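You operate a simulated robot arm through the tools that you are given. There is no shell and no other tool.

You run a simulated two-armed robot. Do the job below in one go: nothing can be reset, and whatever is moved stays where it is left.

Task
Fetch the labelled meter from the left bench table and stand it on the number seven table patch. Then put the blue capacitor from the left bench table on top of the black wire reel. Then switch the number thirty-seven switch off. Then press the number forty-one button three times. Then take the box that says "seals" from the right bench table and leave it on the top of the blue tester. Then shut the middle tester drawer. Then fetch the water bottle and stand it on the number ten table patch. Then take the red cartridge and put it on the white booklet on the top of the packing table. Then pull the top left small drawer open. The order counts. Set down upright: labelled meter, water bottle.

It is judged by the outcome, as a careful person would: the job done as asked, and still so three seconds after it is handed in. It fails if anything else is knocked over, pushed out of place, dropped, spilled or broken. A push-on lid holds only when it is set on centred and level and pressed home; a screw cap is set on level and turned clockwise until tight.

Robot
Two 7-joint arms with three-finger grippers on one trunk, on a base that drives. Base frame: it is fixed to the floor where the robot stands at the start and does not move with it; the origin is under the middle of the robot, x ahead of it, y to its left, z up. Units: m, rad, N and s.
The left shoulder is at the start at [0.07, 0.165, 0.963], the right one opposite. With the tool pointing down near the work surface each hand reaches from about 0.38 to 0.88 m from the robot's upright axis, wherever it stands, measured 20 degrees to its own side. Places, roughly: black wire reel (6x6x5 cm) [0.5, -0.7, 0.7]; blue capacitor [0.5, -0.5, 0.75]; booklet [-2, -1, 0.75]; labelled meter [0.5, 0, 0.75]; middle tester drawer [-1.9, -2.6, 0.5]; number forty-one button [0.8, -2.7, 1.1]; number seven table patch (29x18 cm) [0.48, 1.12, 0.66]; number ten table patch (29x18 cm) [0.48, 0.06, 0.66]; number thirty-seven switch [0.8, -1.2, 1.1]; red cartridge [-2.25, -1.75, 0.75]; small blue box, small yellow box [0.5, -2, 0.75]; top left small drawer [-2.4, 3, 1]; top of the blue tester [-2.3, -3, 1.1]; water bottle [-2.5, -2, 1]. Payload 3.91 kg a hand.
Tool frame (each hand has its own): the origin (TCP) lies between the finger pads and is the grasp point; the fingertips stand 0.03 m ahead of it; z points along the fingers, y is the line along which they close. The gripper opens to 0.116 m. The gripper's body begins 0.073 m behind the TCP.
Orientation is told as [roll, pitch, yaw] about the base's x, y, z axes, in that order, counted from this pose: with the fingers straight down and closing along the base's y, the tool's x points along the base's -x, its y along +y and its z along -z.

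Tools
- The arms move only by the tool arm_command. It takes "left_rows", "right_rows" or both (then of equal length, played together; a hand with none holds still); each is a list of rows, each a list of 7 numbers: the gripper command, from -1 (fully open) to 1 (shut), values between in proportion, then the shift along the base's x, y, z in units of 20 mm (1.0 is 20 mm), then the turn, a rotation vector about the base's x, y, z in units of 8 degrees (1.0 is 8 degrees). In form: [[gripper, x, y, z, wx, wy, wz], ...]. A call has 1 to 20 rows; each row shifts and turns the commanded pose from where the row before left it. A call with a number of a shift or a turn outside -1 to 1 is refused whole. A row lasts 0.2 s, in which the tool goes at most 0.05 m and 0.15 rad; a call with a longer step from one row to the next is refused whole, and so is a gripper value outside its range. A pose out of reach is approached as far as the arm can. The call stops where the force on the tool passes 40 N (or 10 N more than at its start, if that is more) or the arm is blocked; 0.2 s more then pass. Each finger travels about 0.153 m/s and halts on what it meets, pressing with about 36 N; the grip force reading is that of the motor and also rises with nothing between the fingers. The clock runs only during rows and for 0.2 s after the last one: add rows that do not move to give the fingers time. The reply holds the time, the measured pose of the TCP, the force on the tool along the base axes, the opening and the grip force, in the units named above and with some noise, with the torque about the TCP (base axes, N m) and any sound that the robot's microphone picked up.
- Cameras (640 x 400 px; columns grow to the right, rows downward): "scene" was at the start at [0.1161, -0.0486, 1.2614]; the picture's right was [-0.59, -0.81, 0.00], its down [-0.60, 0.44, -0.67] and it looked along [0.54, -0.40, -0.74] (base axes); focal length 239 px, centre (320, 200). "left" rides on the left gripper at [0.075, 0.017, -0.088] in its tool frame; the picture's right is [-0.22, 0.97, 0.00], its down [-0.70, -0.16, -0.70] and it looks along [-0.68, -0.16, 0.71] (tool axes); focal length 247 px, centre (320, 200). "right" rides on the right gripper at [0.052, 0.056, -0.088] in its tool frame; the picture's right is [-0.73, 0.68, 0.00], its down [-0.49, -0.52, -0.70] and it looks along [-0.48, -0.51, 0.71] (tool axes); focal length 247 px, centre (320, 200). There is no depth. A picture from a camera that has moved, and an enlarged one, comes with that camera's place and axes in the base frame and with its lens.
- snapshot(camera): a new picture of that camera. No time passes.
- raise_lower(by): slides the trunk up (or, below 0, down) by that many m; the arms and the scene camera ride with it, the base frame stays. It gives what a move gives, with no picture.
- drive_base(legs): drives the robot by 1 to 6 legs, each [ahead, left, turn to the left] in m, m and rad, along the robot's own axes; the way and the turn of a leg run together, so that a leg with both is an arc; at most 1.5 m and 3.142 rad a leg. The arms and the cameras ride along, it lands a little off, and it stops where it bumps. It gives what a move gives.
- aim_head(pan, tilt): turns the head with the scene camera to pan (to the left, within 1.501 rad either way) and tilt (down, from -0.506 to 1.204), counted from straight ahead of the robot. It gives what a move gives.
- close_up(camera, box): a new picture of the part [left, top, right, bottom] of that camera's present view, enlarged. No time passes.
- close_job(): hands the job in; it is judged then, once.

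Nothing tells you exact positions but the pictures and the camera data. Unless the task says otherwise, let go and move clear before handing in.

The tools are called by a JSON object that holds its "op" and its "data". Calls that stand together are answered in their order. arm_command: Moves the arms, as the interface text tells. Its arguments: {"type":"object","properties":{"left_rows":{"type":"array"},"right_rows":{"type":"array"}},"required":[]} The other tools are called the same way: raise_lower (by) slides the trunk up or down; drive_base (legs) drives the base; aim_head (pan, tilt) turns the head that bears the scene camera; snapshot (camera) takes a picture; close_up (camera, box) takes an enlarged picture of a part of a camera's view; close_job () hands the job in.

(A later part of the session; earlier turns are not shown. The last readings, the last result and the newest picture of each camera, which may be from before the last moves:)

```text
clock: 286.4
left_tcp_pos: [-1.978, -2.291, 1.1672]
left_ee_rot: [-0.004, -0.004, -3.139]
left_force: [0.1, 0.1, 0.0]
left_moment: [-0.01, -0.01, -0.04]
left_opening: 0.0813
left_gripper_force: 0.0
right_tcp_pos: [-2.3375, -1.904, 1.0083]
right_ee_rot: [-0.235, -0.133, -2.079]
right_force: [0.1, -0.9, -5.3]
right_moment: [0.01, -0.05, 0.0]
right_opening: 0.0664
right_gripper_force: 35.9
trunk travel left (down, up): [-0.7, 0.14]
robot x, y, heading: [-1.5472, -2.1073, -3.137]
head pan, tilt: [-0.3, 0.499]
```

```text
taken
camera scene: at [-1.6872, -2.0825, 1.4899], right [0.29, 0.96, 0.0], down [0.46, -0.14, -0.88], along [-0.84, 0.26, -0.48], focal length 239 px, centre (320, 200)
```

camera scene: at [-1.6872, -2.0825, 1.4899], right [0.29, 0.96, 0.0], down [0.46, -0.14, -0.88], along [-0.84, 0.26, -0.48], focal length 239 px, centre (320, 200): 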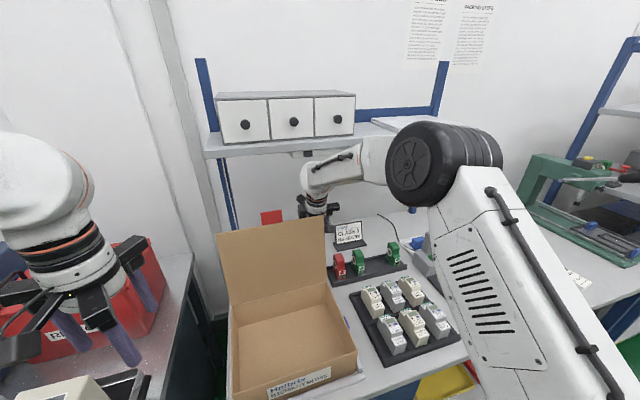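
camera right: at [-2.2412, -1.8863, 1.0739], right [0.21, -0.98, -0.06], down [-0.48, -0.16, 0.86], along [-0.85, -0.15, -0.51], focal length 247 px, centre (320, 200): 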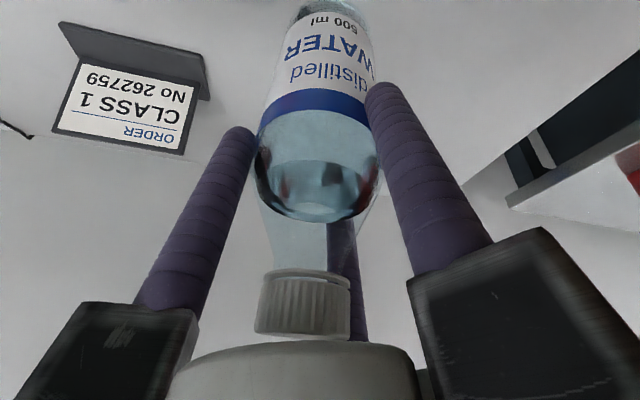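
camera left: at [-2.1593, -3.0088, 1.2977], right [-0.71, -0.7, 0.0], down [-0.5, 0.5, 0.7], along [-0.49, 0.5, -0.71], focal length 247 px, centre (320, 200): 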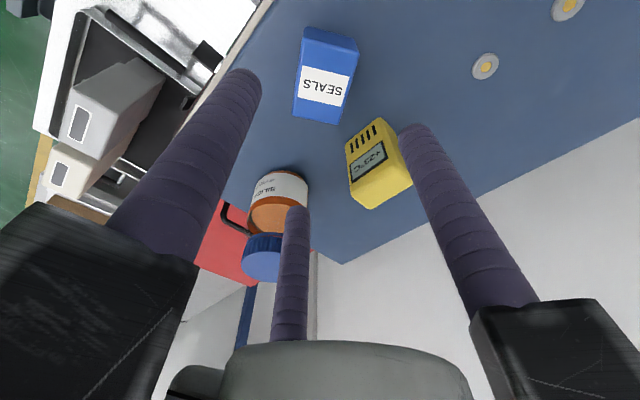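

{"op": "arm_command", "data": {"right_rows": [[0.4, -0.2, 0.5, 0, 0, 0, 0], [0.4, 0, 0.8, 0, 0, 0, 0], [0.4, 0, 0.8, 0.3, 0, 0, 0], [0.4, 0, 0.8, 0.8, 0, 0, 0], [0.4, 0, 0.8, 0.8, 0, 0, 0], [0.4, 0, 0.8, 0.8, 0, 0, 0], [0.4, 0, 0.8, 0.8, 0, 0, 0], [0.4, 0, 0.8, 0.8, 0, 0, 0], [0.4, 0, 0, 0.8, 0, 0, 0], [0.4, 0, 0, 0, 0, 0, 0]]}}

{"op": "snapshot", "data": {"camera": "scene"}}

{"op": "snapshot", "data": {"camera": "right"}}

```text
clock: 288.6
left_tcp_pos: [-1.9772, -2.2928, 1.1659]
left_ee_rot: [-0.002, -0.005, -3.14]
left_force: [-0.7, 0.7, 0.0]
left_moment: [0.01, 0.0, -0.01]
left_opening: 0.0814
left_gripper_force: 0.1
right_tcp_pos: [-2.3413, -1.7817, 1.1105]
right_ee_rot: [-0.234, -0.134, -2.081]
right_force: [-0.7, 0.2, -6.0]
right_moment: [-0.02, 0.0, 0.02]
right_opening: 0.0664
right_gripper_force: 35.9
trunk travel left (down, up): [-0.7, 0.14]
robot x, y, heading: [-1.5527, -2.108, -3.143]
head pan, tilt: [-0.3, 0.499]
```

```text
taken
camera scene: at [-1.687, -2.0822, 1.49], right [0.29, 0.96, 0.0], down [0.46, -0.14, -0.88], along [-0.84, 0.26, -0.48], focal length 239 px, centre (320, 200)
```

scene: 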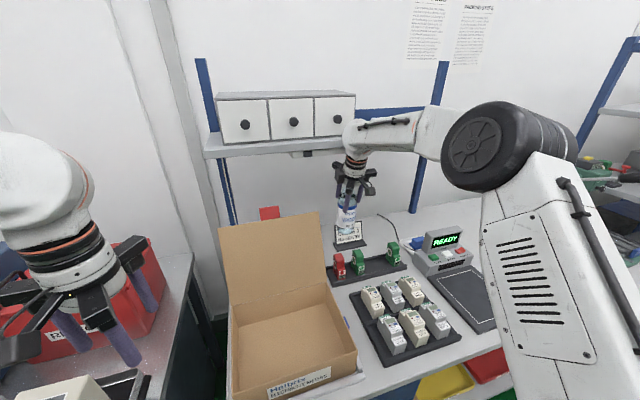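

```text
taken
camera right: at [-2.2448, -1.7638, 1.1757], right [0.21, -0.98, -0.06], down [-0.48, -0.16, 0.86], along [-0.85, -0.16, -0.51], focal length 247 px, centre (320, 200)
```

right: 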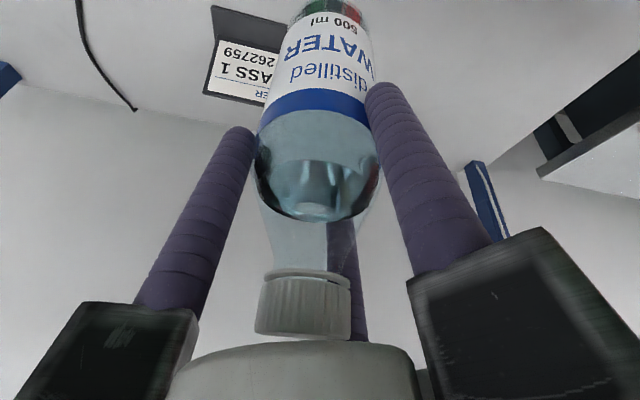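

The bottle is free of the shelf, lid and cartridges. Retracting over the trays and backing off from the table.

{"op": "arm_command", "data": {"right_rows": [[0.4, 0.6, 0.2, 0.3, 0, 0, 0], [0.4, 1, 0.2, 0.3, 0, 0, 0], [0.4, 1, 0.2, 0, 0, 0, 0], [0.4, 1, 0.2, 0, 0, 0, 0], [0.4, 1, 0.2, 0, 0, 0, 0], [0.4, 1, 0.2, 0, 0, 0, 0], [0.4, 1, 0.2, 0, 0, 0, 0], [0.4, 1, 0.2, 0, 0, 0, 0], [0.4, 1, 0.2, 0, 0, 0, 0], [0.4, 1, 0.2, 0, 0, 0, 0], [0.4, 1, 0, 0, 0, 0, 0], [0.4, 1, 0, 0, 0, 0, 0], [0.4, 0.6, 0, 0, 0, 0, 0], [0.4, 0, 0, 0, 0, 0, 0]]}}

{"op": "drive_base", "data": {"legs": [[-0.75, 0, 0]]}}

{"op": "snapshot", "data": {"camera": "scene"}}

{"op": "snapshot", "data": {"camera": "right"}}

```text
clock: 291.6
left_tcp_pos: [-1.9779, -2.2922, 1.1671]
left_ee_rot: [-0.001, -0.005, -3.14]
left_force: [0.1, 0.0, -0.2]
left_moment: [0.01, 0.03, -0.01]
left_opening: 0.0813
left_gripper_force: 0.2
right_tcp_pos: [-2.0965, -1.7412, 1.1232]
right_ee_rot: [-0.238, -0.135, -2.08]
right_force: [-0.3, -1.0, -4.9]
right_moment: [-0.03, -0.02, -0.01]
right_opening: 0.0663
right_gripper_force: 35.8
trunk travel left (down, up): [-0.7, 0.14]
robot x, y, heading: [-1.5493, -2.1069, -3.143]
head pan, tilt: [-0.3, 0.499]
```

```text
clock: 295.7
left_tcp_pos: [-1.2235, -2.2903, 1.1673]
left_ee_rot: [-0.003, -0.004, -3.143]
left_force: [0.9, -0.5, 0.7]
left_moment: [0.0, -0.01, 0.03]
left_opening: 0.0809
left_gripper_force: 0.0
right_tcp_pos: [-1.3425, -1.7394, 1.1235]
right_ee_rot: [-0.236, -0.134, -2.081]
right_force: [-0.3, 0.3, -5.0]
right_moment: [-0.03, -0.05, 0.0]
right_opening: 0.066
right_gripper_force: 36.2
trunk travel left (down, up): [-0.7, 0.14]
robot x, y, heading: [-0.7972, -2.1065, -3.139]
head pan, tilt: [-0.3, 0.499]
```

```text
taken
camera scene: at [-0.9326, -2.0815, 1.49], right [0.3, 0.96, 0.0], down [0.46, -0.14, -0.88], along [-0.84, 0.26, -0.48], focal length 239 px, centre (320, 200)
```

scene: 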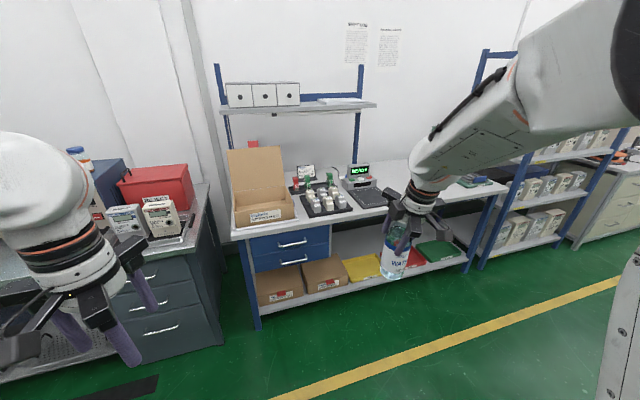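

```text
taken
camera right: at [-1.2461, -1.7233, 1.1879], right [0.21, -0.98, -0.06], down [-0.48, -0.16, 0.86], along [-0.85, -0.15, -0.51], focal length 247 px, centre (320, 200)
```

right: 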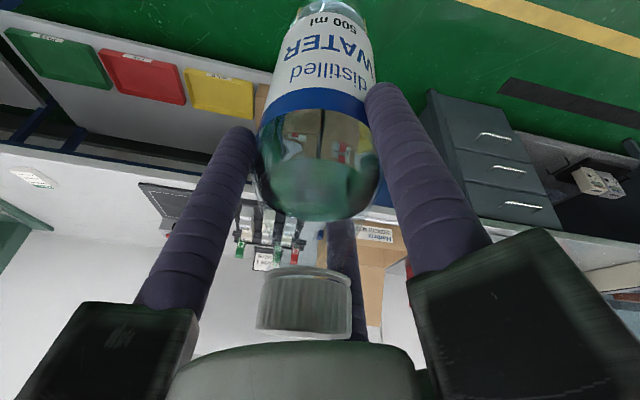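

The bottle hangs upright in the hand. Now driving over to the left bench: turn right, go along the aisle, and turn to face station 10.

{"op": "drive_base", "data": {"legs": [[0, 0, -1.571], [1.27, 0, 0], [1.26, 0, 0], [0, 0, -1.571]]}}

{"op": "aim_head", "data": {"pan": -0.2, "tilt": 0.5}}

{"op": "snapshot", "data": {"camera": "scene"}}

```text
clock: 315.8
left_tcp_pos: [-0.335, 0.5941, 1.1667]
left_ee_rot: [-0.005, -0.005, -0.013]
left_force: [-0.3, -0.4, -0.2]
left_moment: [0.0, 0.0, 0.01]
left_opening: 0.0812
left_gripper_force: 0.0
right_tcp_pos: [-0.2238, 0.0407, 1.1222]
right_ee_rot: [-0.237, -0.134, 1.047]
right_force: [0.4, 0.3, -4.7]
right_moment: [0.01, 0.01, -0.01]
right_opening: 0.0656
right_gripper_force: 35.6
trunk travel left (down, up): [-0.7, 0.14]
robot x, y, heading: [-0.7637, 0.412, -0.013]
head pan, tilt: [-0.3, 0.499]
```

```text
clock: 316.4
left_tcp_pos: [-0.3351, 0.5921, 1.1672]
left_ee_rot: [0.0, -0.006, -0.013]
left_force: [-0.2, 0.1, 0.1]
left_moment: [0.01, -0.02, 0.04]
left_opening: 0.081
left_gripper_force: 0.1
right_tcp_pos: [-0.224, 0.039, 1.1227]
right_ee_rot: [-0.236, -0.134, 1.046]
right_force: [0.4, 0.2, -5.5]
right_moment: [0.0, 0.03, 0.0]
right_opening: 0.0658
right_gripper_force: 35.5
trunk travel left (down, up): [-0.7, 0.14]
robot x, y, heading: [-0.765, 0.4159, -0.016]
head pan, tilt: [-0.201, 0.499]
```

```text
taken
camera scene: at [-0.622, 0.3921, 1.49], right [-0.21, -0.98, 0.0], down [-0.47, 0.1, -0.88], along [0.86, -0.19, -0.48], focal length 239 px, centre (320, 200)
```

scene: 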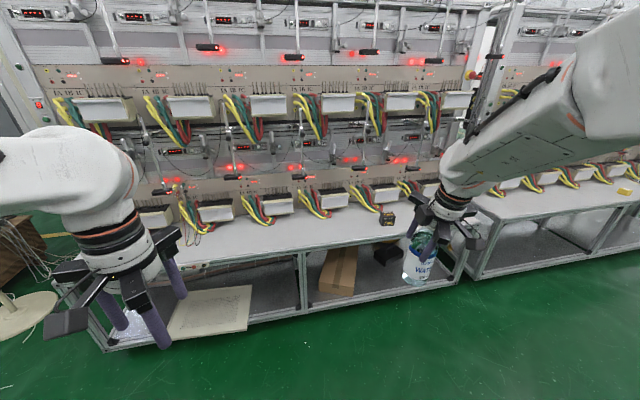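

{"op": "drive_base", "data": {"legs": [[0.45, 0.01, 0.015]]}}

{"op": "raise_lower", "data": {"by": -0.2}}

{"op": "drive_base", "data": {"legs": [[0.25, 0.0, 0]]}}

{"op": "aim_head", "data": {"pan": -0.5, "tilt": 0.8}}

{"op": "snapshot", "data": {"camera": "scene"}}

{"op": "snapshot", "data": {"camera": "right"}}

```text
clock: 319.2
left_tcp_pos: [0.1136, 0.6054, 1.1674]
left_ee_rot: [-0.002, -0.008, 0.0]
left_force: [0.9, -0.6, 0.3]
left_moment: [-0.02, -0.02, 0.0]
left_opening: 0.0811
left_gripper_force: 0.1
right_tcp_pos: [0.2309, 0.0541, 1.1233]
right_ee_rot: [-0.236, -0.133, 1.06]
right_force: [0.4, 0.5, -5.5]
right_moment: [-0.01, 0.0, -0.01]
right_opening: 0.0656
right_gripper_force: 36.3
trunk travel left (down, up): [-0.7, 0.14]
robot x, y, heading: [-0.3115, 0.4166, 0.002]
head pan, tilt: [-0.201, 0.499]
```

```text
clock: 321.3
left_tcp_pos: [0.1129, 0.6057, 0.9672]
left_ee_rot: [-0.004, -0.007, 0.001]
left_force: [-0.3, -0.8, -0.7]
left_moment: [0.0, 0.02, 0.0]
left_opening: 0.0814
left_gripper_force: 0.0
right_tcp_pos: [0.2304, 0.0549, 0.9228]
right_ee_rot: [-0.237, -0.134, 1.058]
right_force: [-0.4, 0.1, -5.3]
right_moment: [0.0, 0.05, -0.01]
right_opening: 0.0656
right_gripper_force: 35.6
trunk travel left (down, up): [-0.5, 0.34]
robot x, y, heading: [-0.3144, 0.4181, -0.002]
head pan, tilt: [-0.201, 0.499]
```

```text
clock: 323.1
left_tcp_pos: [0.3639, 0.6061, 0.9671]
left_ee_rot: [0.0, -0.006, 0.002]
left_force: [0.0, 0.1, -0.5]
left_moment: [-0.03, 0.01, -0.03]
left_opening: 0.0814
left_gripper_force: 0.0
right_tcp_pos: [0.4827, 0.0549, 0.9227]
right_ee_rot: [-0.236, -0.134, 1.061]
right_force: [0.3, 0.1, -6.2]
right_moment: [0.08, 0.07, 0.01]
right_opening: 0.0659
right_gripper_force: 36.0
trunk travel left (down, up): [-0.5, 0.34]
robot x, y, heading: [-0.0635, 0.4183, 0.004]
head pan, tilt: [-0.201, 0.499]
```

```text
clock: 323.9
left_tcp_pos: [0.364, 0.6056, 0.9671]
left_ee_rot: [-0.002, -0.008, 0.001]
left_force: [-0.2, 0.8, -0.2]
left_moment: [0.04, 0.04, 0.02]
left_opening: 0.0814
left_gripper_force: 0.1
right_tcp_pos: [0.4814, 0.0545, 0.9222]
right_ee_rot: [-0.236, -0.134, 1.062]
right_force: [-0.4, 0.0, -4.9]
right_moment: [-0.01, 0.06, -0.02]
right_opening: 0.0659
right_gripper_force: 35.5
trunk travel left (down, up): [-0.5, 0.34]
robot x, y, heading: [-0.0639, 0.4228, 0.002]
head pan, tilt: [-0.499, 0.799]
```

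```text
taken
camera scene: at [0.0601, 0.3806, 1.2642], right [-0.48, -0.88, 0.0], down [-0.63, 0.34, -0.7], along [0.61, -0.33, -0.72], focal length 239 px, centre (320, 200)
```

scene: 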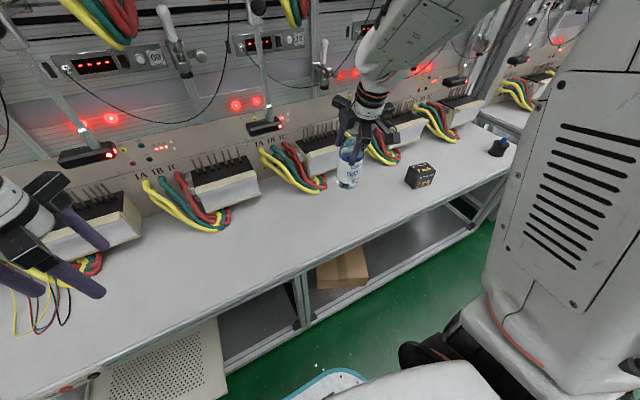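

```text
taken
camera right: at [0.3867, 0.0389, 0.988], right [-0.21, 0.98, -0.06], down [0.48, 0.16, 0.86], along [0.85, 0.15, -0.51], focal length 247 px, centre (320, 200)
```

right: 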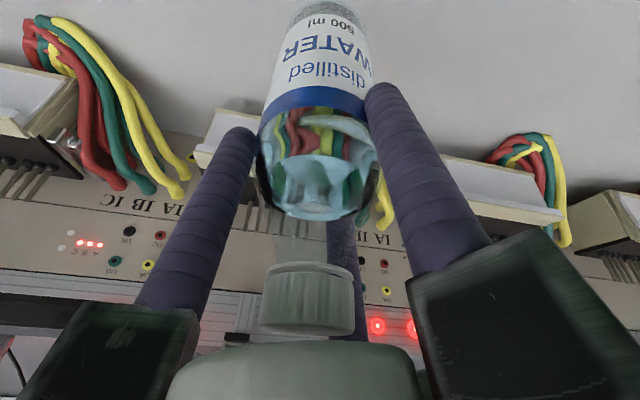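

{"op": "close_up", "data": {"camera": "scene", "box": [40, 20, 400, 220]}}

{"op": "close_up", "data": {"camera": "scene", "box": [300, 80, 440, 200]}}

```text
1.78 times, centred on (220, 120) of scene
camera zoom: at [0.0601, 0.3806, 1.2642], right [-0.48, -0.88, 0.0], down [-0.63, 0.34, -0.7], along [0.61, -0.33, -0.72], focal length 425 px, centre (498, 342)
```

zoom: 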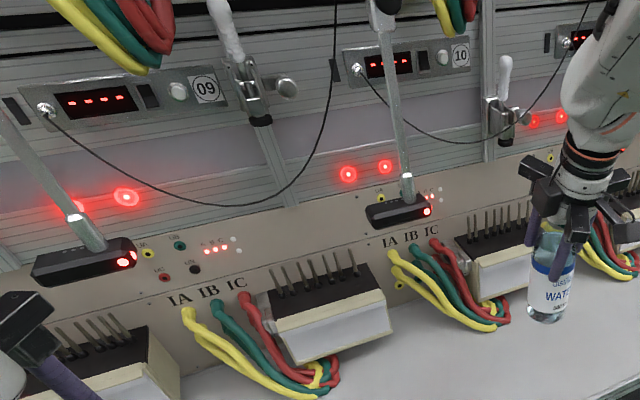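

```text
3.33 times, centred on (370, 140) of scene
camera zoom: at [0.0601, 0.3806, 1.2642], right [-0.48, -0.88, 0.0], down [-0.63, 0.34, -0.7], along [0.61, -0.33, -0.72], focal length 798 px, centre (153, 400)
```

zoom: 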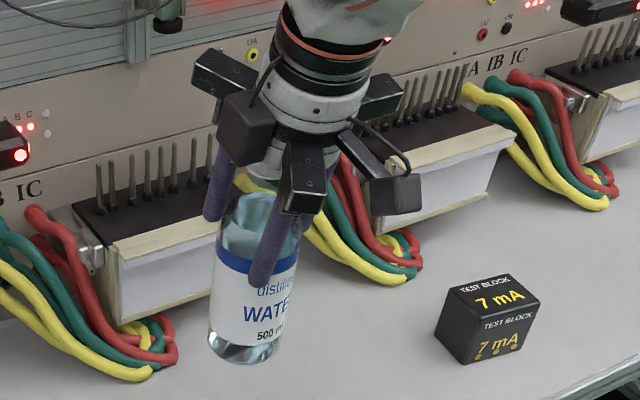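

{"op": "arm_command", "data": {"right_rows": [[0.4, 0, 0, -0.8, 0, 0, 0], [0.4, 0, 0, -0.8, 0, 0, 0], [0.4, 0, 0, -0.8, 0, 0, 0], [0.4, 0, 0, -0.8, 0, 0, 0], [0.4, 0, 0, -0.8, 0, 0, 0], [0.4, 0, 0, -0.5, 0, 0, 0], [0.4, 0, 0, -0.3, 0, 0, 0], [0.4, 0, 0, 0, 0, 0, 0]]}}

{"op": "close_up", "data": {"camera": "scene", "box": [310, 120, 410, 220]}}

{"op": "snapshot", "data": {"camera": "right"}}

```text
clock: 325.8
left_tcp_pos: [0.3632, 0.6061, 0.966]
left_ee_rot: [-0.003, -0.006, 0.0]
left_force: [0.0, 0.4, -0.2]
left_moment: [-0.01, 0.0, 0.0]
left_opening: 0.0812
left_gripper_force: 0.1
right_tcp_pos: [0.4822, 0.0555, 0.8259]
right_ee_rot: [-0.236, -0.133, 1.062]
right_force: [0.0, -0.3, -5.5]
right_moment: [-0.01, 0.04, -0.02]
right_opening: 0.0659
right_gripper_force: 36.1
trunk travel left (down, up): [-0.5, 0.34]
robot x, y, heading: [-0.0681, 0.4192, 0.003]
head pan, tilt: [-0.499, 0.799]
```

```text
4.00 times, centred on (360, 170) of scene
camera zoom: at [0.0603, 0.3807, 1.2641], right [-0.48, -0.88, 0.0], down [-0.63, 0.34, -0.7], along [0.61, -0.33, -0.72], focal length 957 px, centre (160, 320)
```

zoom: 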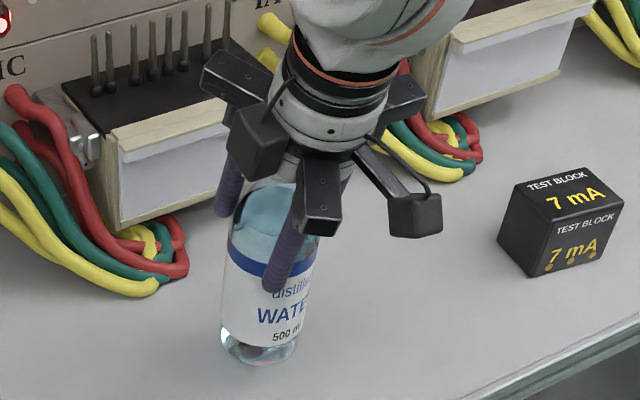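

```text
taken
camera right: at [0.3865, 0.0389, 0.8916], right [-0.21, 0.98, -0.06], down [0.48, 0.16, 0.86], along [0.85, 0.15, -0.51], focal length 247 px, centre (320, 200)
```

right: 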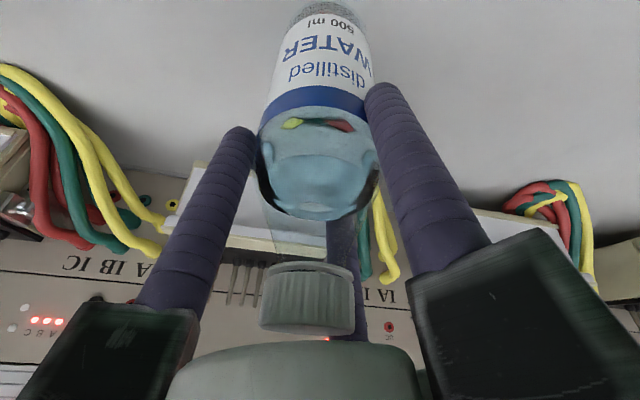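

{"op": "arm_command", "data": {"right_rows": [[0.4, 0, 0, -0.3, 0, 0, 0], [0.4, 0, 0, -0.3, 0, 0, 0], [0.4, 0, 0, -0.2, 0, 0, 0], [0.4, 0, 0, 0, 0, 0, 0]]}}

```text
clock: 326.8
left_tcp_pos: [0.3626, 0.6051, 0.9676]
left_ee_rot: [-0.004, -0.007, 0.002]
left_force: [-1.1, 0.3, -0.1]
left_moment: [0.02, 0.02, 0.03]
left_opening: 0.0812
left_gripper_force: 0.1
right_tcp_pos: [0.482, 0.0562, 0.8098]
right_ee_rot: [-0.234, -0.135, 1.062]
right_force: [0.9, -0.3, -4.8]
right_moment: [0.01, 0.04, 0.02]
right_opening: 0.0655
right_gripper_force: 36.4
trunk travel left (down, up): [-0.5, 0.34]
robot x, y, heading: [-0.0655, 0.4215, 0.004]
head pan, tilt: [-0.499, 0.799]
```

{"op": "arm_command", "data": {"right_rows": [[0.4, 0, 0, -0.1, 0, 0, 0], [0.4, 0, 0, -0.1, 0, 0, 0], [0.4, 0, 0, 0, 0, 0, 0]]}}

{"op": "arm_command", "data": {"right_rows": [[0.4, 0, 0, -0.1, 0, 0, 0], [0.4, 0, 0, 0, 0, 0, 0]]}}

```text
clock: 327.6
left_tcp_pos: [0.3626, 0.6064, 0.9657]
left_ee_rot: [-0.002, -0.007, 0.001]
left_force: [-0.5, 1.1, 0.4]
left_moment: [0.0, -0.01, -0.02]
left_opening: 0.081
left_gripper_force: 0.1
right_tcp_pos: [0.4822, 0.0554, 0.8068]
right_ee_rot: [-0.236, -0.133, 1.061]
right_force: [0.1, 0.2, -4.9]
right_moment: [0.0, 0.06, -0.01]
right_opening: 0.0659
right_gripper_force: 36.1
trunk travel left (down, up): [-0.5, 0.34]
robot x, y, heading: [-0.0622, 0.4215, -0.001]
head pan, tilt: [-0.499, 0.799]
```

```text
clock: 328.1
left_tcp_pos: [0.3633, 0.6046, 0.9674]
left_ee_rot: [-0.002, -0.006, 0.002]
left_force: [0.1, -0.4, -0.5]
left_moment: [0.01, 0.01, 0.04]
left_opening: 0.0811
left_gripper_force: 0.0
right_tcp_pos: [0.4826, 0.0557, 0.8046]
right_ee_rot: [-0.233, -0.134, 1.06]
right_force: [0.3, -0.5, -4.3]
right_moment: [-0.02, 0.03, -0.03]
right_opening: 0.0656
right_gripper_force: 35.5
trunk travel left (down, up): [-0.5, 0.34]
robot x, y, heading: [-0.0651, 0.418, 0.004]
head pan, tilt: [-0.499, 0.799]
```

{"op": "arm_command", "data": {"right_rows": [[0.4, 0, 0, -0.1, 0, 0, 0], [0.4, 0, 0, -0.05, 0, 0, 0], [0.4, 0, 0, 0, 0, 0, 0]]}}

{"op": "arm_command", "data": {"right_rows": [[0.4, 0, 0, -0.1, 0, 0, 0], [0.4, 0, 0, 0, 0, 0, 0]]}}

{"op": "close_up", "data": {"camera": "scene", "box": [310, 120, 410, 220]}}

```text
clock: 328.9
left_tcp_pos: [0.363, 0.6065, 0.9663]
left_ee_rot: [-0.001, -0.006, 0.004]
left_force: [-0.1, 0.4, 0.8]
left_moment: [0.05, -0.01, 0.0]
left_opening: 0.0813
left_gripper_force: 0.2
right_tcp_pos: [0.482, 0.056, 0.8013]
right_ee_rot: [-0.235, -0.134, 1.06]
right_force: [0.8, -0.7, -5.1]
right_moment: [0.0, 0.03, 0.03]
right_opening: 0.0658
right_gripper_force: 35.8
trunk travel left (down, up): [-0.5, 0.34]
robot x, y, heading: [-0.0636, 0.4226, 0.003]
head pan, tilt: [-0.499, 0.799]
```

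```text
clock: 329.6
left_tcp_pos: [0.3637, 0.6058, 0.9657]
left_ee_rot: [-0.003, -0.006, 0.001]
left_force: [-0.2, -0.4, 0.1]
left_moment: [0.02, -0.04, 0.01]
left_opening: 0.0814
left_gripper_force: 0.0
right_tcp_pos: [0.4824, 0.0555, 0.8]
right_ee_rot: [-0.238, -0.135, 1.061]
right_force: [-0.3, -0.4, -0.8]
right_moment: [0.0, 0.16, -0.02]
right_opening: 0.0657
right_gripper_force: 36.5
trunk travel left (down, up): [-0.5, 0.34]
robot x, y, heading: [-0.0637, 0.4178, 0.001]
head pan, tilt: [-0.499, 0.799]
```

```text
4.00 times, centred on (360, 170) of scene
camera zoom: at [0.06, 0.3808, 1.2642], right [-0.48, -0.88, 0.0], down [-0.63, 0.34, -0.7], along [0.61, -0.33, -0.72], focal length 957 px, centre (160, 320)
```

zoom: 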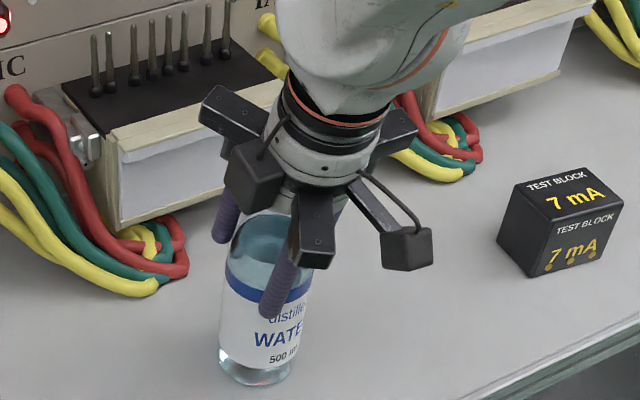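

{"op": "arm_command", "data": {"right_rows": [[0.4, 0, 0, -0.06, 0, 0, 0], [0.4, 0, 0, 0, 0, 0, 0]]}}

```text
clock: 330.1
left_tcp_pos: [0.3625, 0.6063, 0.9669]
left_ee_rot: [-0.004, -0.007, 0.001]
left_force: [0.2, -0.1, -0.3]
left_moment: [0.0, 0.01, 0.0]
left_opening: 0.0812
left_gripper_force: 0.1
right_tcp_pos: [0.4817, 0.0554, 0.8003]
right_ee_rot: [-0.239, -0.133, 1.062]
right_force: [-0.4, -1.4, 8.4]
right_moment: [-0.15, 0.43, 0.04]
right_opening: 0.0658
right_gripper_force: 36.2
trunk travel left (down, up): [-0.5, 0.34]
robot x, y, heading: [-0.063, 0.4179, 0.005]
head pan, tilt: [-0.499, 0.799]
```

Firm contact with the table. Relaxing the grip slowly so the bottle settles upright, then opening.

{"op": "arm_command", "data": {"right_rows": [[0.0, 0, 0, 0, 0, 0, 0], [-0.08, 0, 0, 0, 0, 0, 0], [-0.12, 0, 0, 0, 0, 0, 0], [-0.15, 0, 0, 0, 0, 0, 0], [-0.18, 0, 0, 0, 0, 0, 0], [-0.22, 0, 0, 0, 0, 0, 0], [-0.22, 0, 0, 0, 0, 0, 0]]}}

{"op": "close_up", "data": {"camera": "scene", "box": [310, 120, 410, 220]}}

{"op": "snapshot", "data": {"camera": "right"}}

```text
clock: 331.8
left_tcp_pos: [0.363, 0.606, 0.9676]
left_ee_rot: [-0.003, -0.007, 0.001]
left_force: [0.1, -0.3, 0.1]
left_moment: [-0.01, 0.0, 0.02]
left_opening: 0.0813
left_gripper_force: 0.1
right_tcp_pos: [0.4807, 0.0539, 0.7982]
right_ee_rot: [-0.237, -0.134, 1.063]
right_force: [0.9, 0.3, -0.6]
right_moment: [0.0, -0.02, -0.01]
right_opening: 0.0712
right_gripper_force: 0.4
trunk travel left (down, up): [-0.5, 0.34]
robot x, y, heading: [-0.0623, 0.4232, 0.004]
head pan, tilt: [-0.499, 0.799]
```

```text
4.00 times, centred on (360, 170) of scene
camera zoom: at [0.06, 0.3809, 1.2641], right [-0.48, -0.88, 0.0], down [-0.63, 0.34, -0.7], along [0.61, -0.33, -0.72], focal length 957 px, centre (160, 320)
```

zoom: 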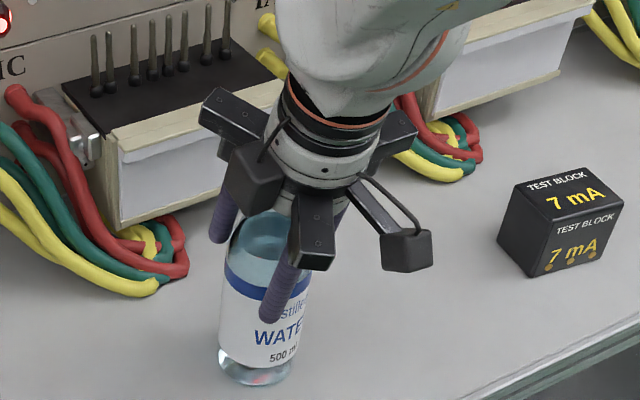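

```text
taken
camera right: at [0.3865, 0.0392, 0.864], right [-0.21, 0.98, -0.06], down [0.48, 0.16, 0.86], along [0.85, 0.15, -0.51], focal length 247 px, centre (320, 200)
```

right: 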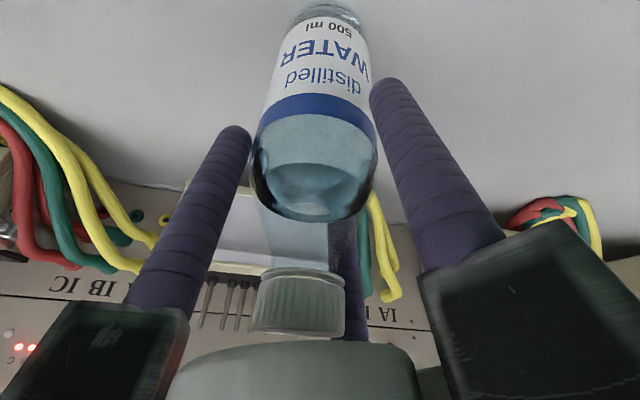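

{"op": "arm_command", "data": {"right_rows": [[-0.4, 0, 0, 0, 0, 0, 0], [-0.7, 0, 0, 0, 0, 0, 0], [-1, 0, 0, 0, 0, 0, 0], [-1, 0, 0, 0, 0, 0, 0], [-1, -0.13, 0, 0.48, 0, 0, 0], [-1, -0.2, 0, 0.72, 0, 0, 0], [-1, -0.27, 0, 0.96, 0, 0, 0], [-1, -0.27, 0, 0.96, 0, 0, 0], [-1, -0.27, 0, 0.96, 0, 0, 0], [-1, -0.27, 0, 0.96, 0, 0, 0], [-1, -0.27, 0, 0.96, 0, 0, 0], [-1, -0.27, 0, 0.96, 0, 0, 0], [-1, 0, 0, 0, 0, 0, 0]]}}

{"op": "close_up", "data": {"camera": "scene", "box": [270, 90, 430, 220]}}

{"op": "snapshot", "data": {"camera": "right"}}

```text
clock: 334.6
left_tcp_pos: [0.3627, 0.6058, 0.9675]
left_ee_rot: [-0.002, -0.008, 0.001]
left_force: [-0.2, 0.5, 0.9]
left_moment: [0.03, -0.01, 0.01]
left_opening: 0.0812
left_gripper_force: 0.0
right_tcp_pos: [0.4423, 0.0551, 0.9385]
right_ee_rot: [-0.237, -0.136, 1.061]
right_force: [-0.5, -0.2, 0.2]
right_moment: [0.01, 0.0, 0.0]
right_opening: 0.116
right_gripper_force: 0.0
trunk travel left (down, up): [-0.5, 0.34]
robot x, y, heading: [-0.0637, 0.4198, -0.001]
head pan, tilt: [-0.499, 0.799]
```

```text
3.08 times, centred on (350, 155) of scene
camera zoom: at [0.0601, 0.3806, 1.2641], right [-0.48, -0.88, 0.0], down [-0.63, 0.34, -0.7], along [0.61, -0.33, -0.72], focal length 736 px, centre (228, 338)
```

zoom: 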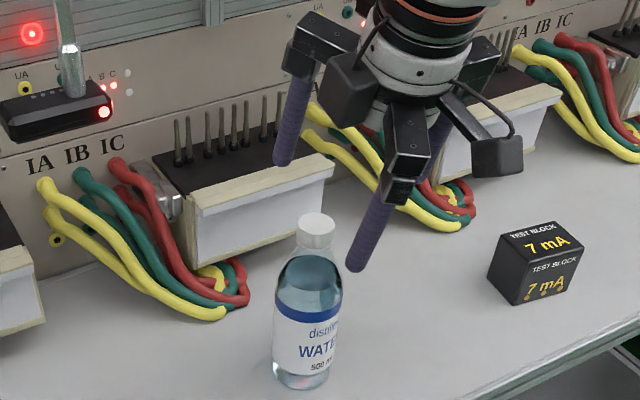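

```text
taken
camera right: at [0.3472, 0.0389, 1.0031], right [-0.21, 0.98, -0.06], down [0.48, 0.16, 0.86], along [0.85, 0.15, -0.51], focal length 247 px, centre (320, 200)
```

right: 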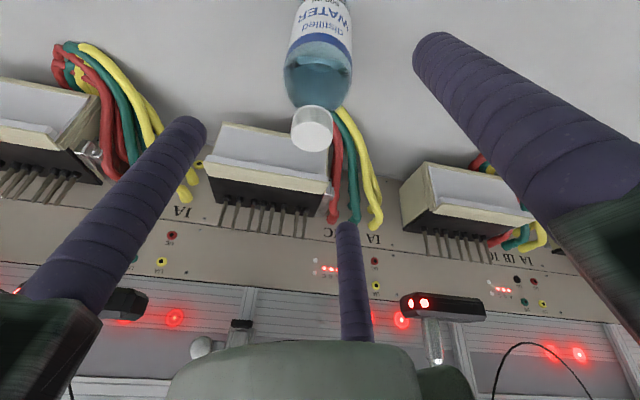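

The water bottle stands upright before station 10. Now I straighten the right hand and head back for the red cartridge.

{"op": "arm_command", "data": {"right_rows": [[-0.6, -0.2, 0, 0.5, 0.2522, 0, -0.9028], [-0.6, -0.2, 0, 0.5, 0.2522, 0, -0.9028], [-0.6, -0.2, 0, 0.5, 0.2522, 0, -0.9028], [-0.6, -0.2, 0, 0, 0.2522, 0, -0.9028], [-0.6, -0.2, 0, 0, 0.2522, 0, -0.9028], [-0.6, -0.2, 0, 0, 0.2522, 0, -0.9028], [-0.6, -0.2, 0, 0, 0.2522, 0, -0.9028], [-0.6, -0.2, 0, 0, 0.2522, 0, -0.9028], [-0.6, -0.3, -0.5, 0, 0, 0.97, 0], [-0.6, -0.3, -0.5, 0, 0, 0.97, 0], [-0.6, 0, 0, 0, 0, 0, 0]]}}

{"op": "drive_base", "data": {"legs": [[-0.75, 0, 0], [0, 0, -1.571], [1.25, 0, 0], [1.0, 0, 0], [0, 0, -1.571]]}}

{"op": "aim_head", "data": {"pan": 0, "tilt": 0.5}}

{"op": "snapshot", "data": {"camera": "scene"}}

```text
clock: 336.9
left_tcp_pos: [0.3616, 0.6074, 0.9678]
left_ee_rot: [-0.004, -0.007, 0.001]
left_force: [0.2, -0.1, 0.2]
left_moment: [0.02, 0.02, -0.01]
left_opening: 0.0812
left_gripper_force: 0.0
right_tcp_pos: [0.4047, 0.0296, 0.9658]
right_ee_rot: [-0.002, 0.0, -0.003]
right_force: [-0.5, 0.2, -0.2]
right_moment: [-0.03, -0.02, 0.0]
right_opening: 0.0929
right_gripper_force: 0.0
right hand out of reach, approached as far as the arm can: row 5, 7
trunk travel left (down, up): [-0.5, 0.34]
robot x, y, heading: [-0.0652, 0.4233, -0.001]
head pan, tilt: [-0.499, 0.799]
```

```text
clock: 359.4
left_tcp_pos: [-1.2341, -2.013, 0.9664]
left_ee_rot: [-0.004, -0.006, -3.135]
left_force: [0.7, -0.8, 0.3]
left_moment: [0.02, 0.01, 0.01]
left_opening: 0.0813
left_gripper_force: 0.2
right_tcp_pos: [-1.2798, -1.4366, 0.9663]
right_ee_rot: [0.001, 0.002, -3.139]
right_force: [0.3, 0.1, -0.2]
right_moment: [0.0, 0.0, 0.01]
right_opening: 0.0929
right_gripper_force: 0.1
trunk travel left (down, up): [-0.5, 0.34]
robot x, y, heading: [-0.806, -1.8274, -3.134]
head pan, tilt: [-0.499, 0.799]
```

```text
clock: 360.3
left_tcp_pos: [-1.2342, -2.0136, 0.9665]
left_ee_rot: [-0.005, -0.007, -3.134]
left_force: [0.2, -0.2, -0.3]
left_moment: [0.0, -0.01, -0.06]
left_opening: 0.0812
left_gripper_force: 0.1
right_tcp_pos: [-1.2802, -1.437, 0.9638]
right_ee_rot: [0.001, -0.001, -3.139]
right_force: [1.0, -0.3, -0.5]
right_moment: [-0.02, 0.04, 0.0]
right_opening: 0.093
right_gripper_force: 0.0
trunk travel left (down, up): [-0.5, 0.34]
robot x, y, heading: [-0.8113, -1.8272, -3.133]
head pan, tilt: [0.0, 0.499]
```

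```text
taken
camera scene: at [-0.9478, -1.8292, 1.2901], right [0.0, 1.0, 0.0], down [0.48, 0.0, -0.88], along [-0.88, 0.0, -0.48], focal length 239 px, centre (320, 200)
```

scene: 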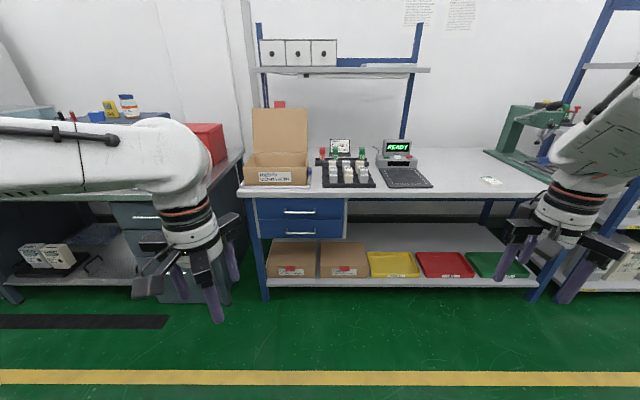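

{"op": "raise_lower", "data": {"by": 0.2}}

{"op": "drive_base", "data": {"legs": [[0.7, 0.27, -0.008]]}}

{"op": "arm_command", "data": {"right_rows": [[-0.6, -1, -0.2, 0, 0, 0, 0], [-0.6, -1, -0.2, 0, 0, 0, 0], [-0.6, -1, -0.2, 0, 0, 0, 0], [-0.6, -1, -0.2, 0, 0, 0, 0], [-0.6, -1, -0.2, 0, 0, 0, 0], [-0.6, -1, -0.2, 0, 0, 0, 0], [-0.6, 0, 0, 0, 0, 0, 0]]}}

{"op": "snapshot", "data": {"camera": "right"}}

{"op": "aim_head", "data": {"pan": -0.3, "tilt": 0.6}}

{"op": "snapshot", "data": {"camera": "scene"}}

```text
clock: 362.5
left_tcp_pos: [-1.2344, -2.0146, 1.1676]
left_ee_rot: [-0.003, -0.007, -3.137]
left_force: [0.1, 0.1, 0.2]
left_moment: [-0.01, 0.01, 0.0]
left_opening: 0.0813
left_gripper_force: 0.1
right_tcp_pos: [-1.2795, -1.4369, 1.1656]
right_ee_rot: [-0.001, 0.001, -3.14]
right_force: [0.0, -0.4, -0.2]
right_moment: [0.0, -0.05, 0.01]
right_opening: 0.0928
right_gripper_force: 0.0
trunk travel left (down, up): [-0.7, 0.14]
robot x, y, heading: [-0.8071, -1.8312, -3.136]
head pan, tilt: [0.0, 0.499]
```

```text
clock: 366.5
left_tcp_pos: [-1.9269, -2.2772, 1.1676]
left_ee_rot: [-0.003, -0.007, 3.133]
left_force: [-0.5, 0.7, -1.1]
left_moment: [0.02, 0.0, -0.01]
left_opening: 0.0813
left_gripper_force: 0.2
right_tcp_pos: [-1.9636, -1.7005, 1.1655]
right_ee_rot: [0.001, -0.002, 3.13]
right_force: [0.2, -0.2, -1.1]
right_moment: [-0.04, 0.01, -0.03]
right_opening: 0.0924
right_gripper_force: 0.1
trunk travel left (down, up): [-0.7, 0.14]
robot x, y, heading: [-1.5011, -2.0925, 3.133]
head pan, tilt: [0.0, 0.499]
```

```text
clock: 368.1
left_tcp_pos: [-1.9263, -2.2777, 1.1674]
left_ee_rot: [-0.003, -0.007, 3.133]
left_force: [-0.9, -0.1, -0.1]
left_moment: [0.01, 0.01, -0.01]
left_opening: 0.0812
left_gripper_force: 0.1
right_tcp_pos: [-2.0843, -1.7226, 1.1649]
right_ee_rot: [0.0, -0.001, 3.13]
right_force: [-0.7, 0.0, -0.3]
right_moment: [-0.03, 0.04, 0.01]
right_opening: 0.0928
right_gripper_force: 0.1
trunk travel left (down, up): [-0.7, 0.14]
robot x, y, heading: [-1.4986, -2.0931, 3.136]
head pan, tilt: [0.0, 0.499]
```

```text
taken
camera right: at [-2.0321, -1.78, 1.2543], right [-0.74, -0.67, 0.0], down [-0.48, 0.53, 0.7], along [-0.47, 0.52, -0.71], focal length 247 px, centre (320, 200)
```

right: 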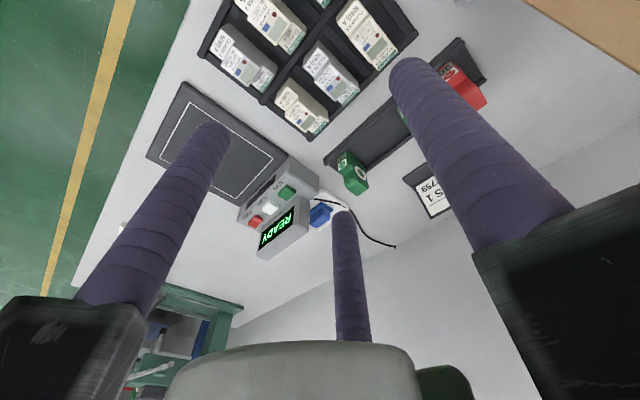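

```text
clock: 368.9
left_tcp_pos: [-1.9268, -2.2787, 1.1678]
left_ee_rot: [-0.004, -0.006, 3.133]
left_force: [-1.4, -0.1, -0.3]
left_moment: [0.01, 0.0, 0.02]
left_opening: 0.0812
left_gripper_force: 0.0
right_tcp_pos: [-2.0852, -1.7244, 1.1658]
right_ee_rot: [0.002, -0.001, 3.128]
right_force: [-0.3, 0.4, -0.9]
right_moment: [0.01, -0.02, -0.04]
right_opening: 0.0925
right_gripper_force: 0.1
trunk travel left (down, up): [-0.7, 0.14]
robot x, y, heading: [-1.4976, -2.0981, 3.133]
head pan, tilt: [-0.3, 0.6]
```

```text
taken
camera scene: at [-1.6318, -2.0712, 1.481], right [0.3, 0.95, 0.0], down [0.54, -0.17, -0.83], along [-0.79, 0.25, -0.56], focal length 239 px, centre (320, 200)
```

scene: 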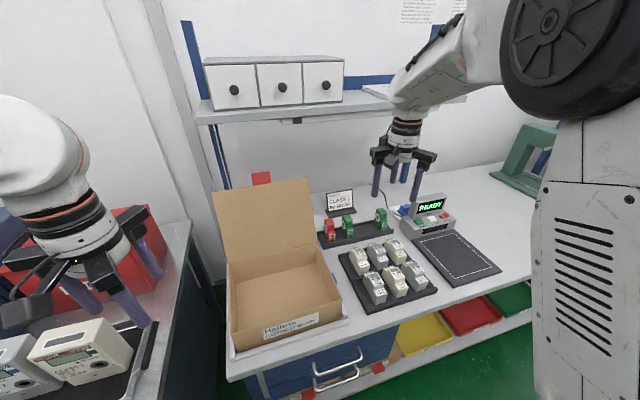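

{"op": "close_up", "data": {"camera": "scene", "box": [300, 180, 420, 260]}}

{"op": "arm_command", "data": {"right_rows": [[-0.6, 0, 0.5, 0, 0, 0, 0.9], [-0.6, 0, 0.5, 0, 0, 0, 0.9], [-0.6, 0, 0.5, 0, 0, 0, 0.9], [-0.6, 0, 0.5, 0, 0, 0, 0.9], [-0.6, 0, 0, 0, 0, 0, 0.9], [-0.6, 0, 0, 0, 0, 0, 0]]}}

{"op": "snapshot", "data": {"camera": "right"}}

```text
5.00 times, centred on (360, 220) of scene
camera zoom: at [-1.6318, -2.0712, 1.481], right [0.3, 0.95, 0.0], down [0.54, -0.17, -0.83], along [-0.79, 0.25, -0.56], focal length 1196 px, centre (120, 100)
```

zoom: 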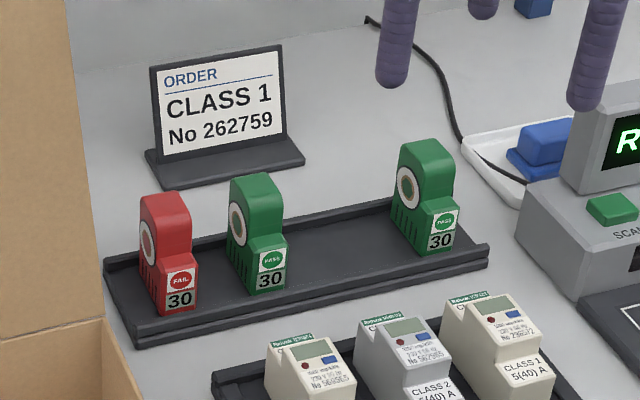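

```text
clock: 370.3
left_tcp_pos: [-1.9263, -2.2774, 1.1658]
left_ee_rot: [-0.004, -0.005, 3.134]
left_force: [-0.3, -0.7, 1.4]
left_moment: [0.01, 0.03, -0.02]
left_opening: 0.081
left_gripper_force: 0.0
right_tcp_pos: [-2.084, -1.6837, 1.1659]
right_ee_rot: [0.001, -0.001, -2.521]
right_force: [-1.1, 0.5, -0.4]
right_moment: [-0.01, -0.03, -0.03]
right_opening: 0.0927
right_gripper_force: 0.1
trunk travel left (down, up): [-0.7, 0.14]
robot x, y, heading: [-1.5016, -2.0969, 3.134]
head pan, tilt: [-0.3, 0.6]
```

```text
taken
camera right: at [-2.0084, -1.6991, 1.2544], right [-0.2, -0.98, 0.0], down [-0.7, 0.14, 0.7], along [-0.69, 0.14, -0.71], focal length 247 px, centre (320, 200)
```

right: 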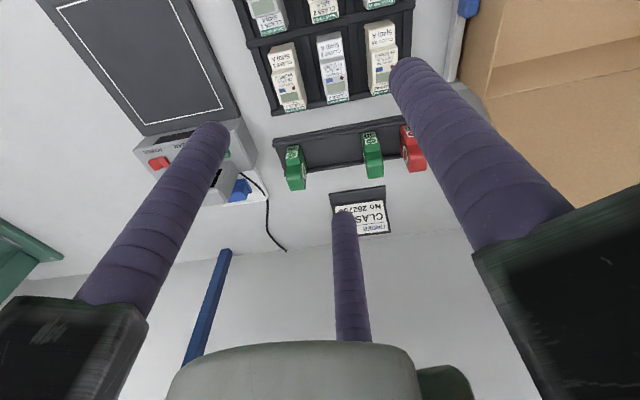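

The red cartridge is a stepped block about 2.5 cm wide, 5.6 cm deep, 8 cm tall at [-2.29, -1.816]. I'll turn the hand 60° so one finger goes between red and green and two on the outer side, and come in low from the front.

{"op": "arm_command", "data": {"right_rows": [[-0.2, -0.6, -0.9, -0.6, 0, 0, 1], [-0.2, -0.6, -0.9, -1, 0, 0, 1], [-0.2, -0.6, -0.9, -1, 0, 0, 1], [-0.2, -0.5, -0.9, -1, 0, 0, 0], [-0.2, -0.5, -0.9, -1, 0, 0, 0], [-0.2, -0.5, -0.9, -1, 0, 0, 0], [-0.2, 0, -0.9, -1, 0, 0, 0], [-0.2, 0, -0.74, -1, 0, 0, 0], [-0.2, 0, 0, -1, 0, 0, 0], [-0.2, 0, 0, -1, 0, 0, 0], [-0.2, 0, 0, 0, 0, 0, 0]]}}

{"op": "snapshot", "data": {"camera": "right"}}

{"op": "close_up", "data": {"camera": "scene", "box": [280, 120, 440, 260]}}

```text
clock: 372.7
left_tcp_pos: [-1.9281, -2.2793, 1.1674]
left_ee_rot: [-0.003, -0.007, 3.132]
left_force: [0.3, 0.3, 1.0]
left_moment: [0.0, 0.05, 0.0]
left_opening: 0.0814
left_gripper_force: 0.2
right_tcp_pos: [-2.1501, -1.8259, 0.9731]
right_ee_rot: [0.0, 0.001, -2.105]
right_force: [0.5, 1.0, -0.3]
right_moment: [-0.05, 0.0, -0.02]
right_opening: 0.0696
right_gripper_force: 0.1
trunk travel left (down, up): [-0.7, 0.14]
robot x, y, heading: [-1.4998, -2.0995, 3.135]
head pan, tilt: [-0.3, 0.6]
```

```text
taken
camera right: at [-2.0743, -1.8091, 1.0617], right [0.21, -0.98, 0.0], down [-0.7, -0.15, 0.7], along [-0.68, -0.15, -0.71], focal length 247 px, centre (320, 200)
```

right: 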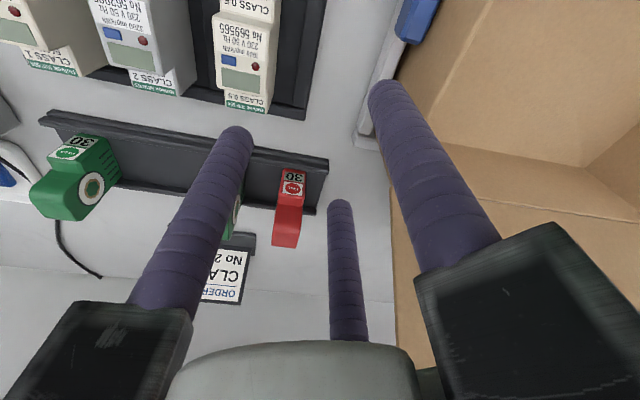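

```text
2.86 times, centred on (360, 190) of scene
camera zoom: at [-1.6313, -2.0714, 1.4811], right [0.3, 0.95, 0.0], down [0.54, -0.17, -0.83], along [-0.79, 0.25, -0.56], focal length 684 px, centre (206, 229)
```

zoom: 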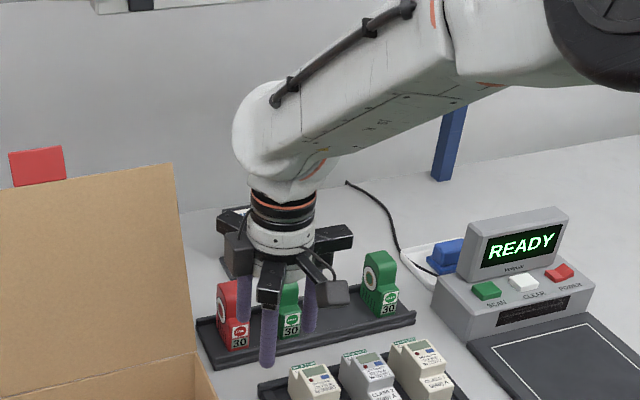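

{"op": "close_up", "data": {"camera": "right", "box": [230, 130, 350, 260]}}

{"op": "close_up", "data": {"camera": "right", "box": [320, 60, 640, 340]}}

```text
3.08 times, centred on (290, 195) of right
camera zoom: at [-2.0743, -1.8091, 1.0617], right [0.21, -0.98, 0.0], down [-0.7, -0.15, 0.7], along [-0.68, -0.15, -0.71], focal length 760 px, centre (412, 215)
```

zoom: 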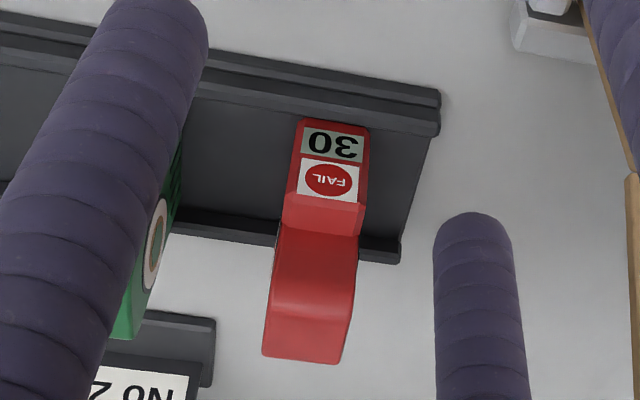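

```text
1.43 times, centred on (480, 200) of right
camera zoom: at [-2.0743, -1.8091, 1.0617], right [0.21, -0.98, 0.0], down [-0.7, -0.15, 0.7], along [-0.68, -0.15, -0.71], focal length 353 px, centre (91, 200)
```

zoom: 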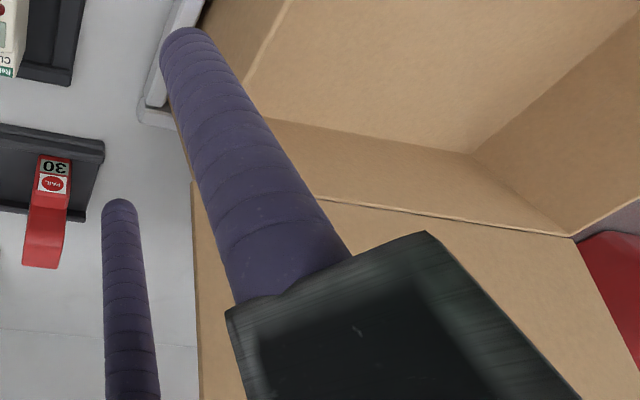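

{"op": "arm_command", "data": {"right_rows": [[-0.35, -0.9, -0.02, 0, 0, 0, 0], [-0.35, -0.9, -0.02, -0.1, 0, 0, 0], [-0.35, -0.9, -0.02, -0.1, 0, 0, 0], [-0.35, -0.9, -0.02, -0.1, 0, 0, 0], [-0.35, -0.9, -0.02, -0.1, 0, 0, 0], [-0.35, -0.9, -0.02, -0.1, 0, 0, 0], [-0.35, -0.9, 0, -0.1, 0, 0, 0], [-0.35, -0.9, 0, 0, 0, 0, 0], [-0.35, -0.3, 0, 0, 0, 0, 0], [-0.35, 0, 0, 0, 0, 0, 0]]}}

{"op": "snapshot", "data": {"camera": "right"}}

{"op": "close_up", "data": {"camera": "scene", "box": [280, 120, 440, 260]}}

```text
clock: 374.9
left_tcp_pos: [-1.9273, -2.2778, 1.1672]
left_ee_rot: [-0.005, -0.006, 3.134]
left_force: [0.4, -0.1, 1.0]
left_moment: [0.01, 0.0, 0.02]
left_opening: 0.0813
left_gripper_force: 0.1
right_tcp_pos: [-2.3013, -1.8276, 0.9611]
right_ee_rot: [0.0, -0.003, -2.107]
right_force: [0.5, 0.3, 0.0]
right_moment: [-0.04, 0.01, -0.04]
right_opening: 0.0784
right_gripper_force: 0.1
trunk travel left (down, up): [-0.7, 0.14]
robot x, y, heading: [-1.4997, -2.0976, 3.13]
head pan, tilt: [-0.3, 0.6]
```

```text
taken
camera right: at [-2.225, -1.8108, 1.0499], right [0.21, -0.98, 0.0], down [-0.7, -0.15, 0.7], along [-0.68, -0.15, -0.71], focal length 247 px, centre (320, 200)
```

right: 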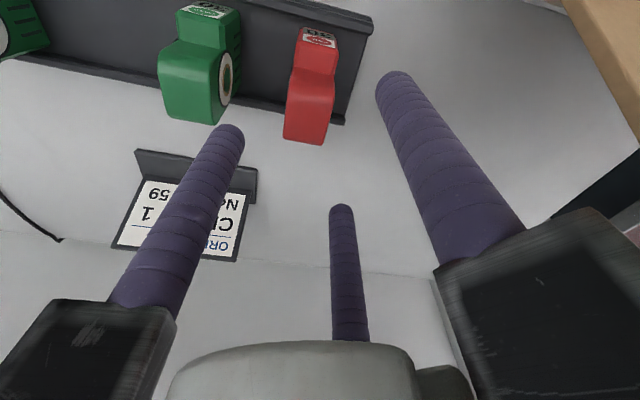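

```text
2.86 times, centred on (360, 190) of scene
camera zoom: at [-1.6316, -2.0712, 1.481], right [0.3, 0.95, 0.0], down [0.54, -0.17, -0.82], along [-0.79, 0.25, -0.57], focal length 684 px, centre (206, 229)
```

zoom: 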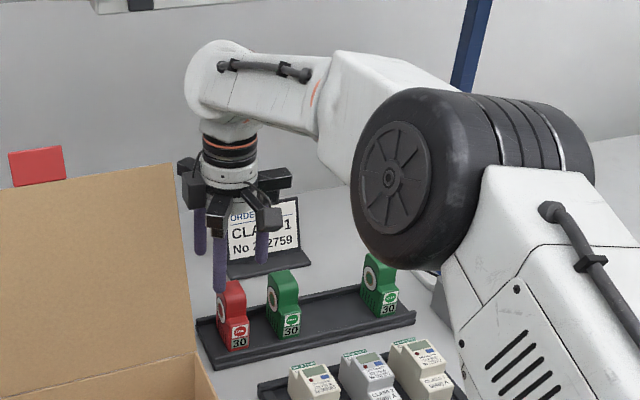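

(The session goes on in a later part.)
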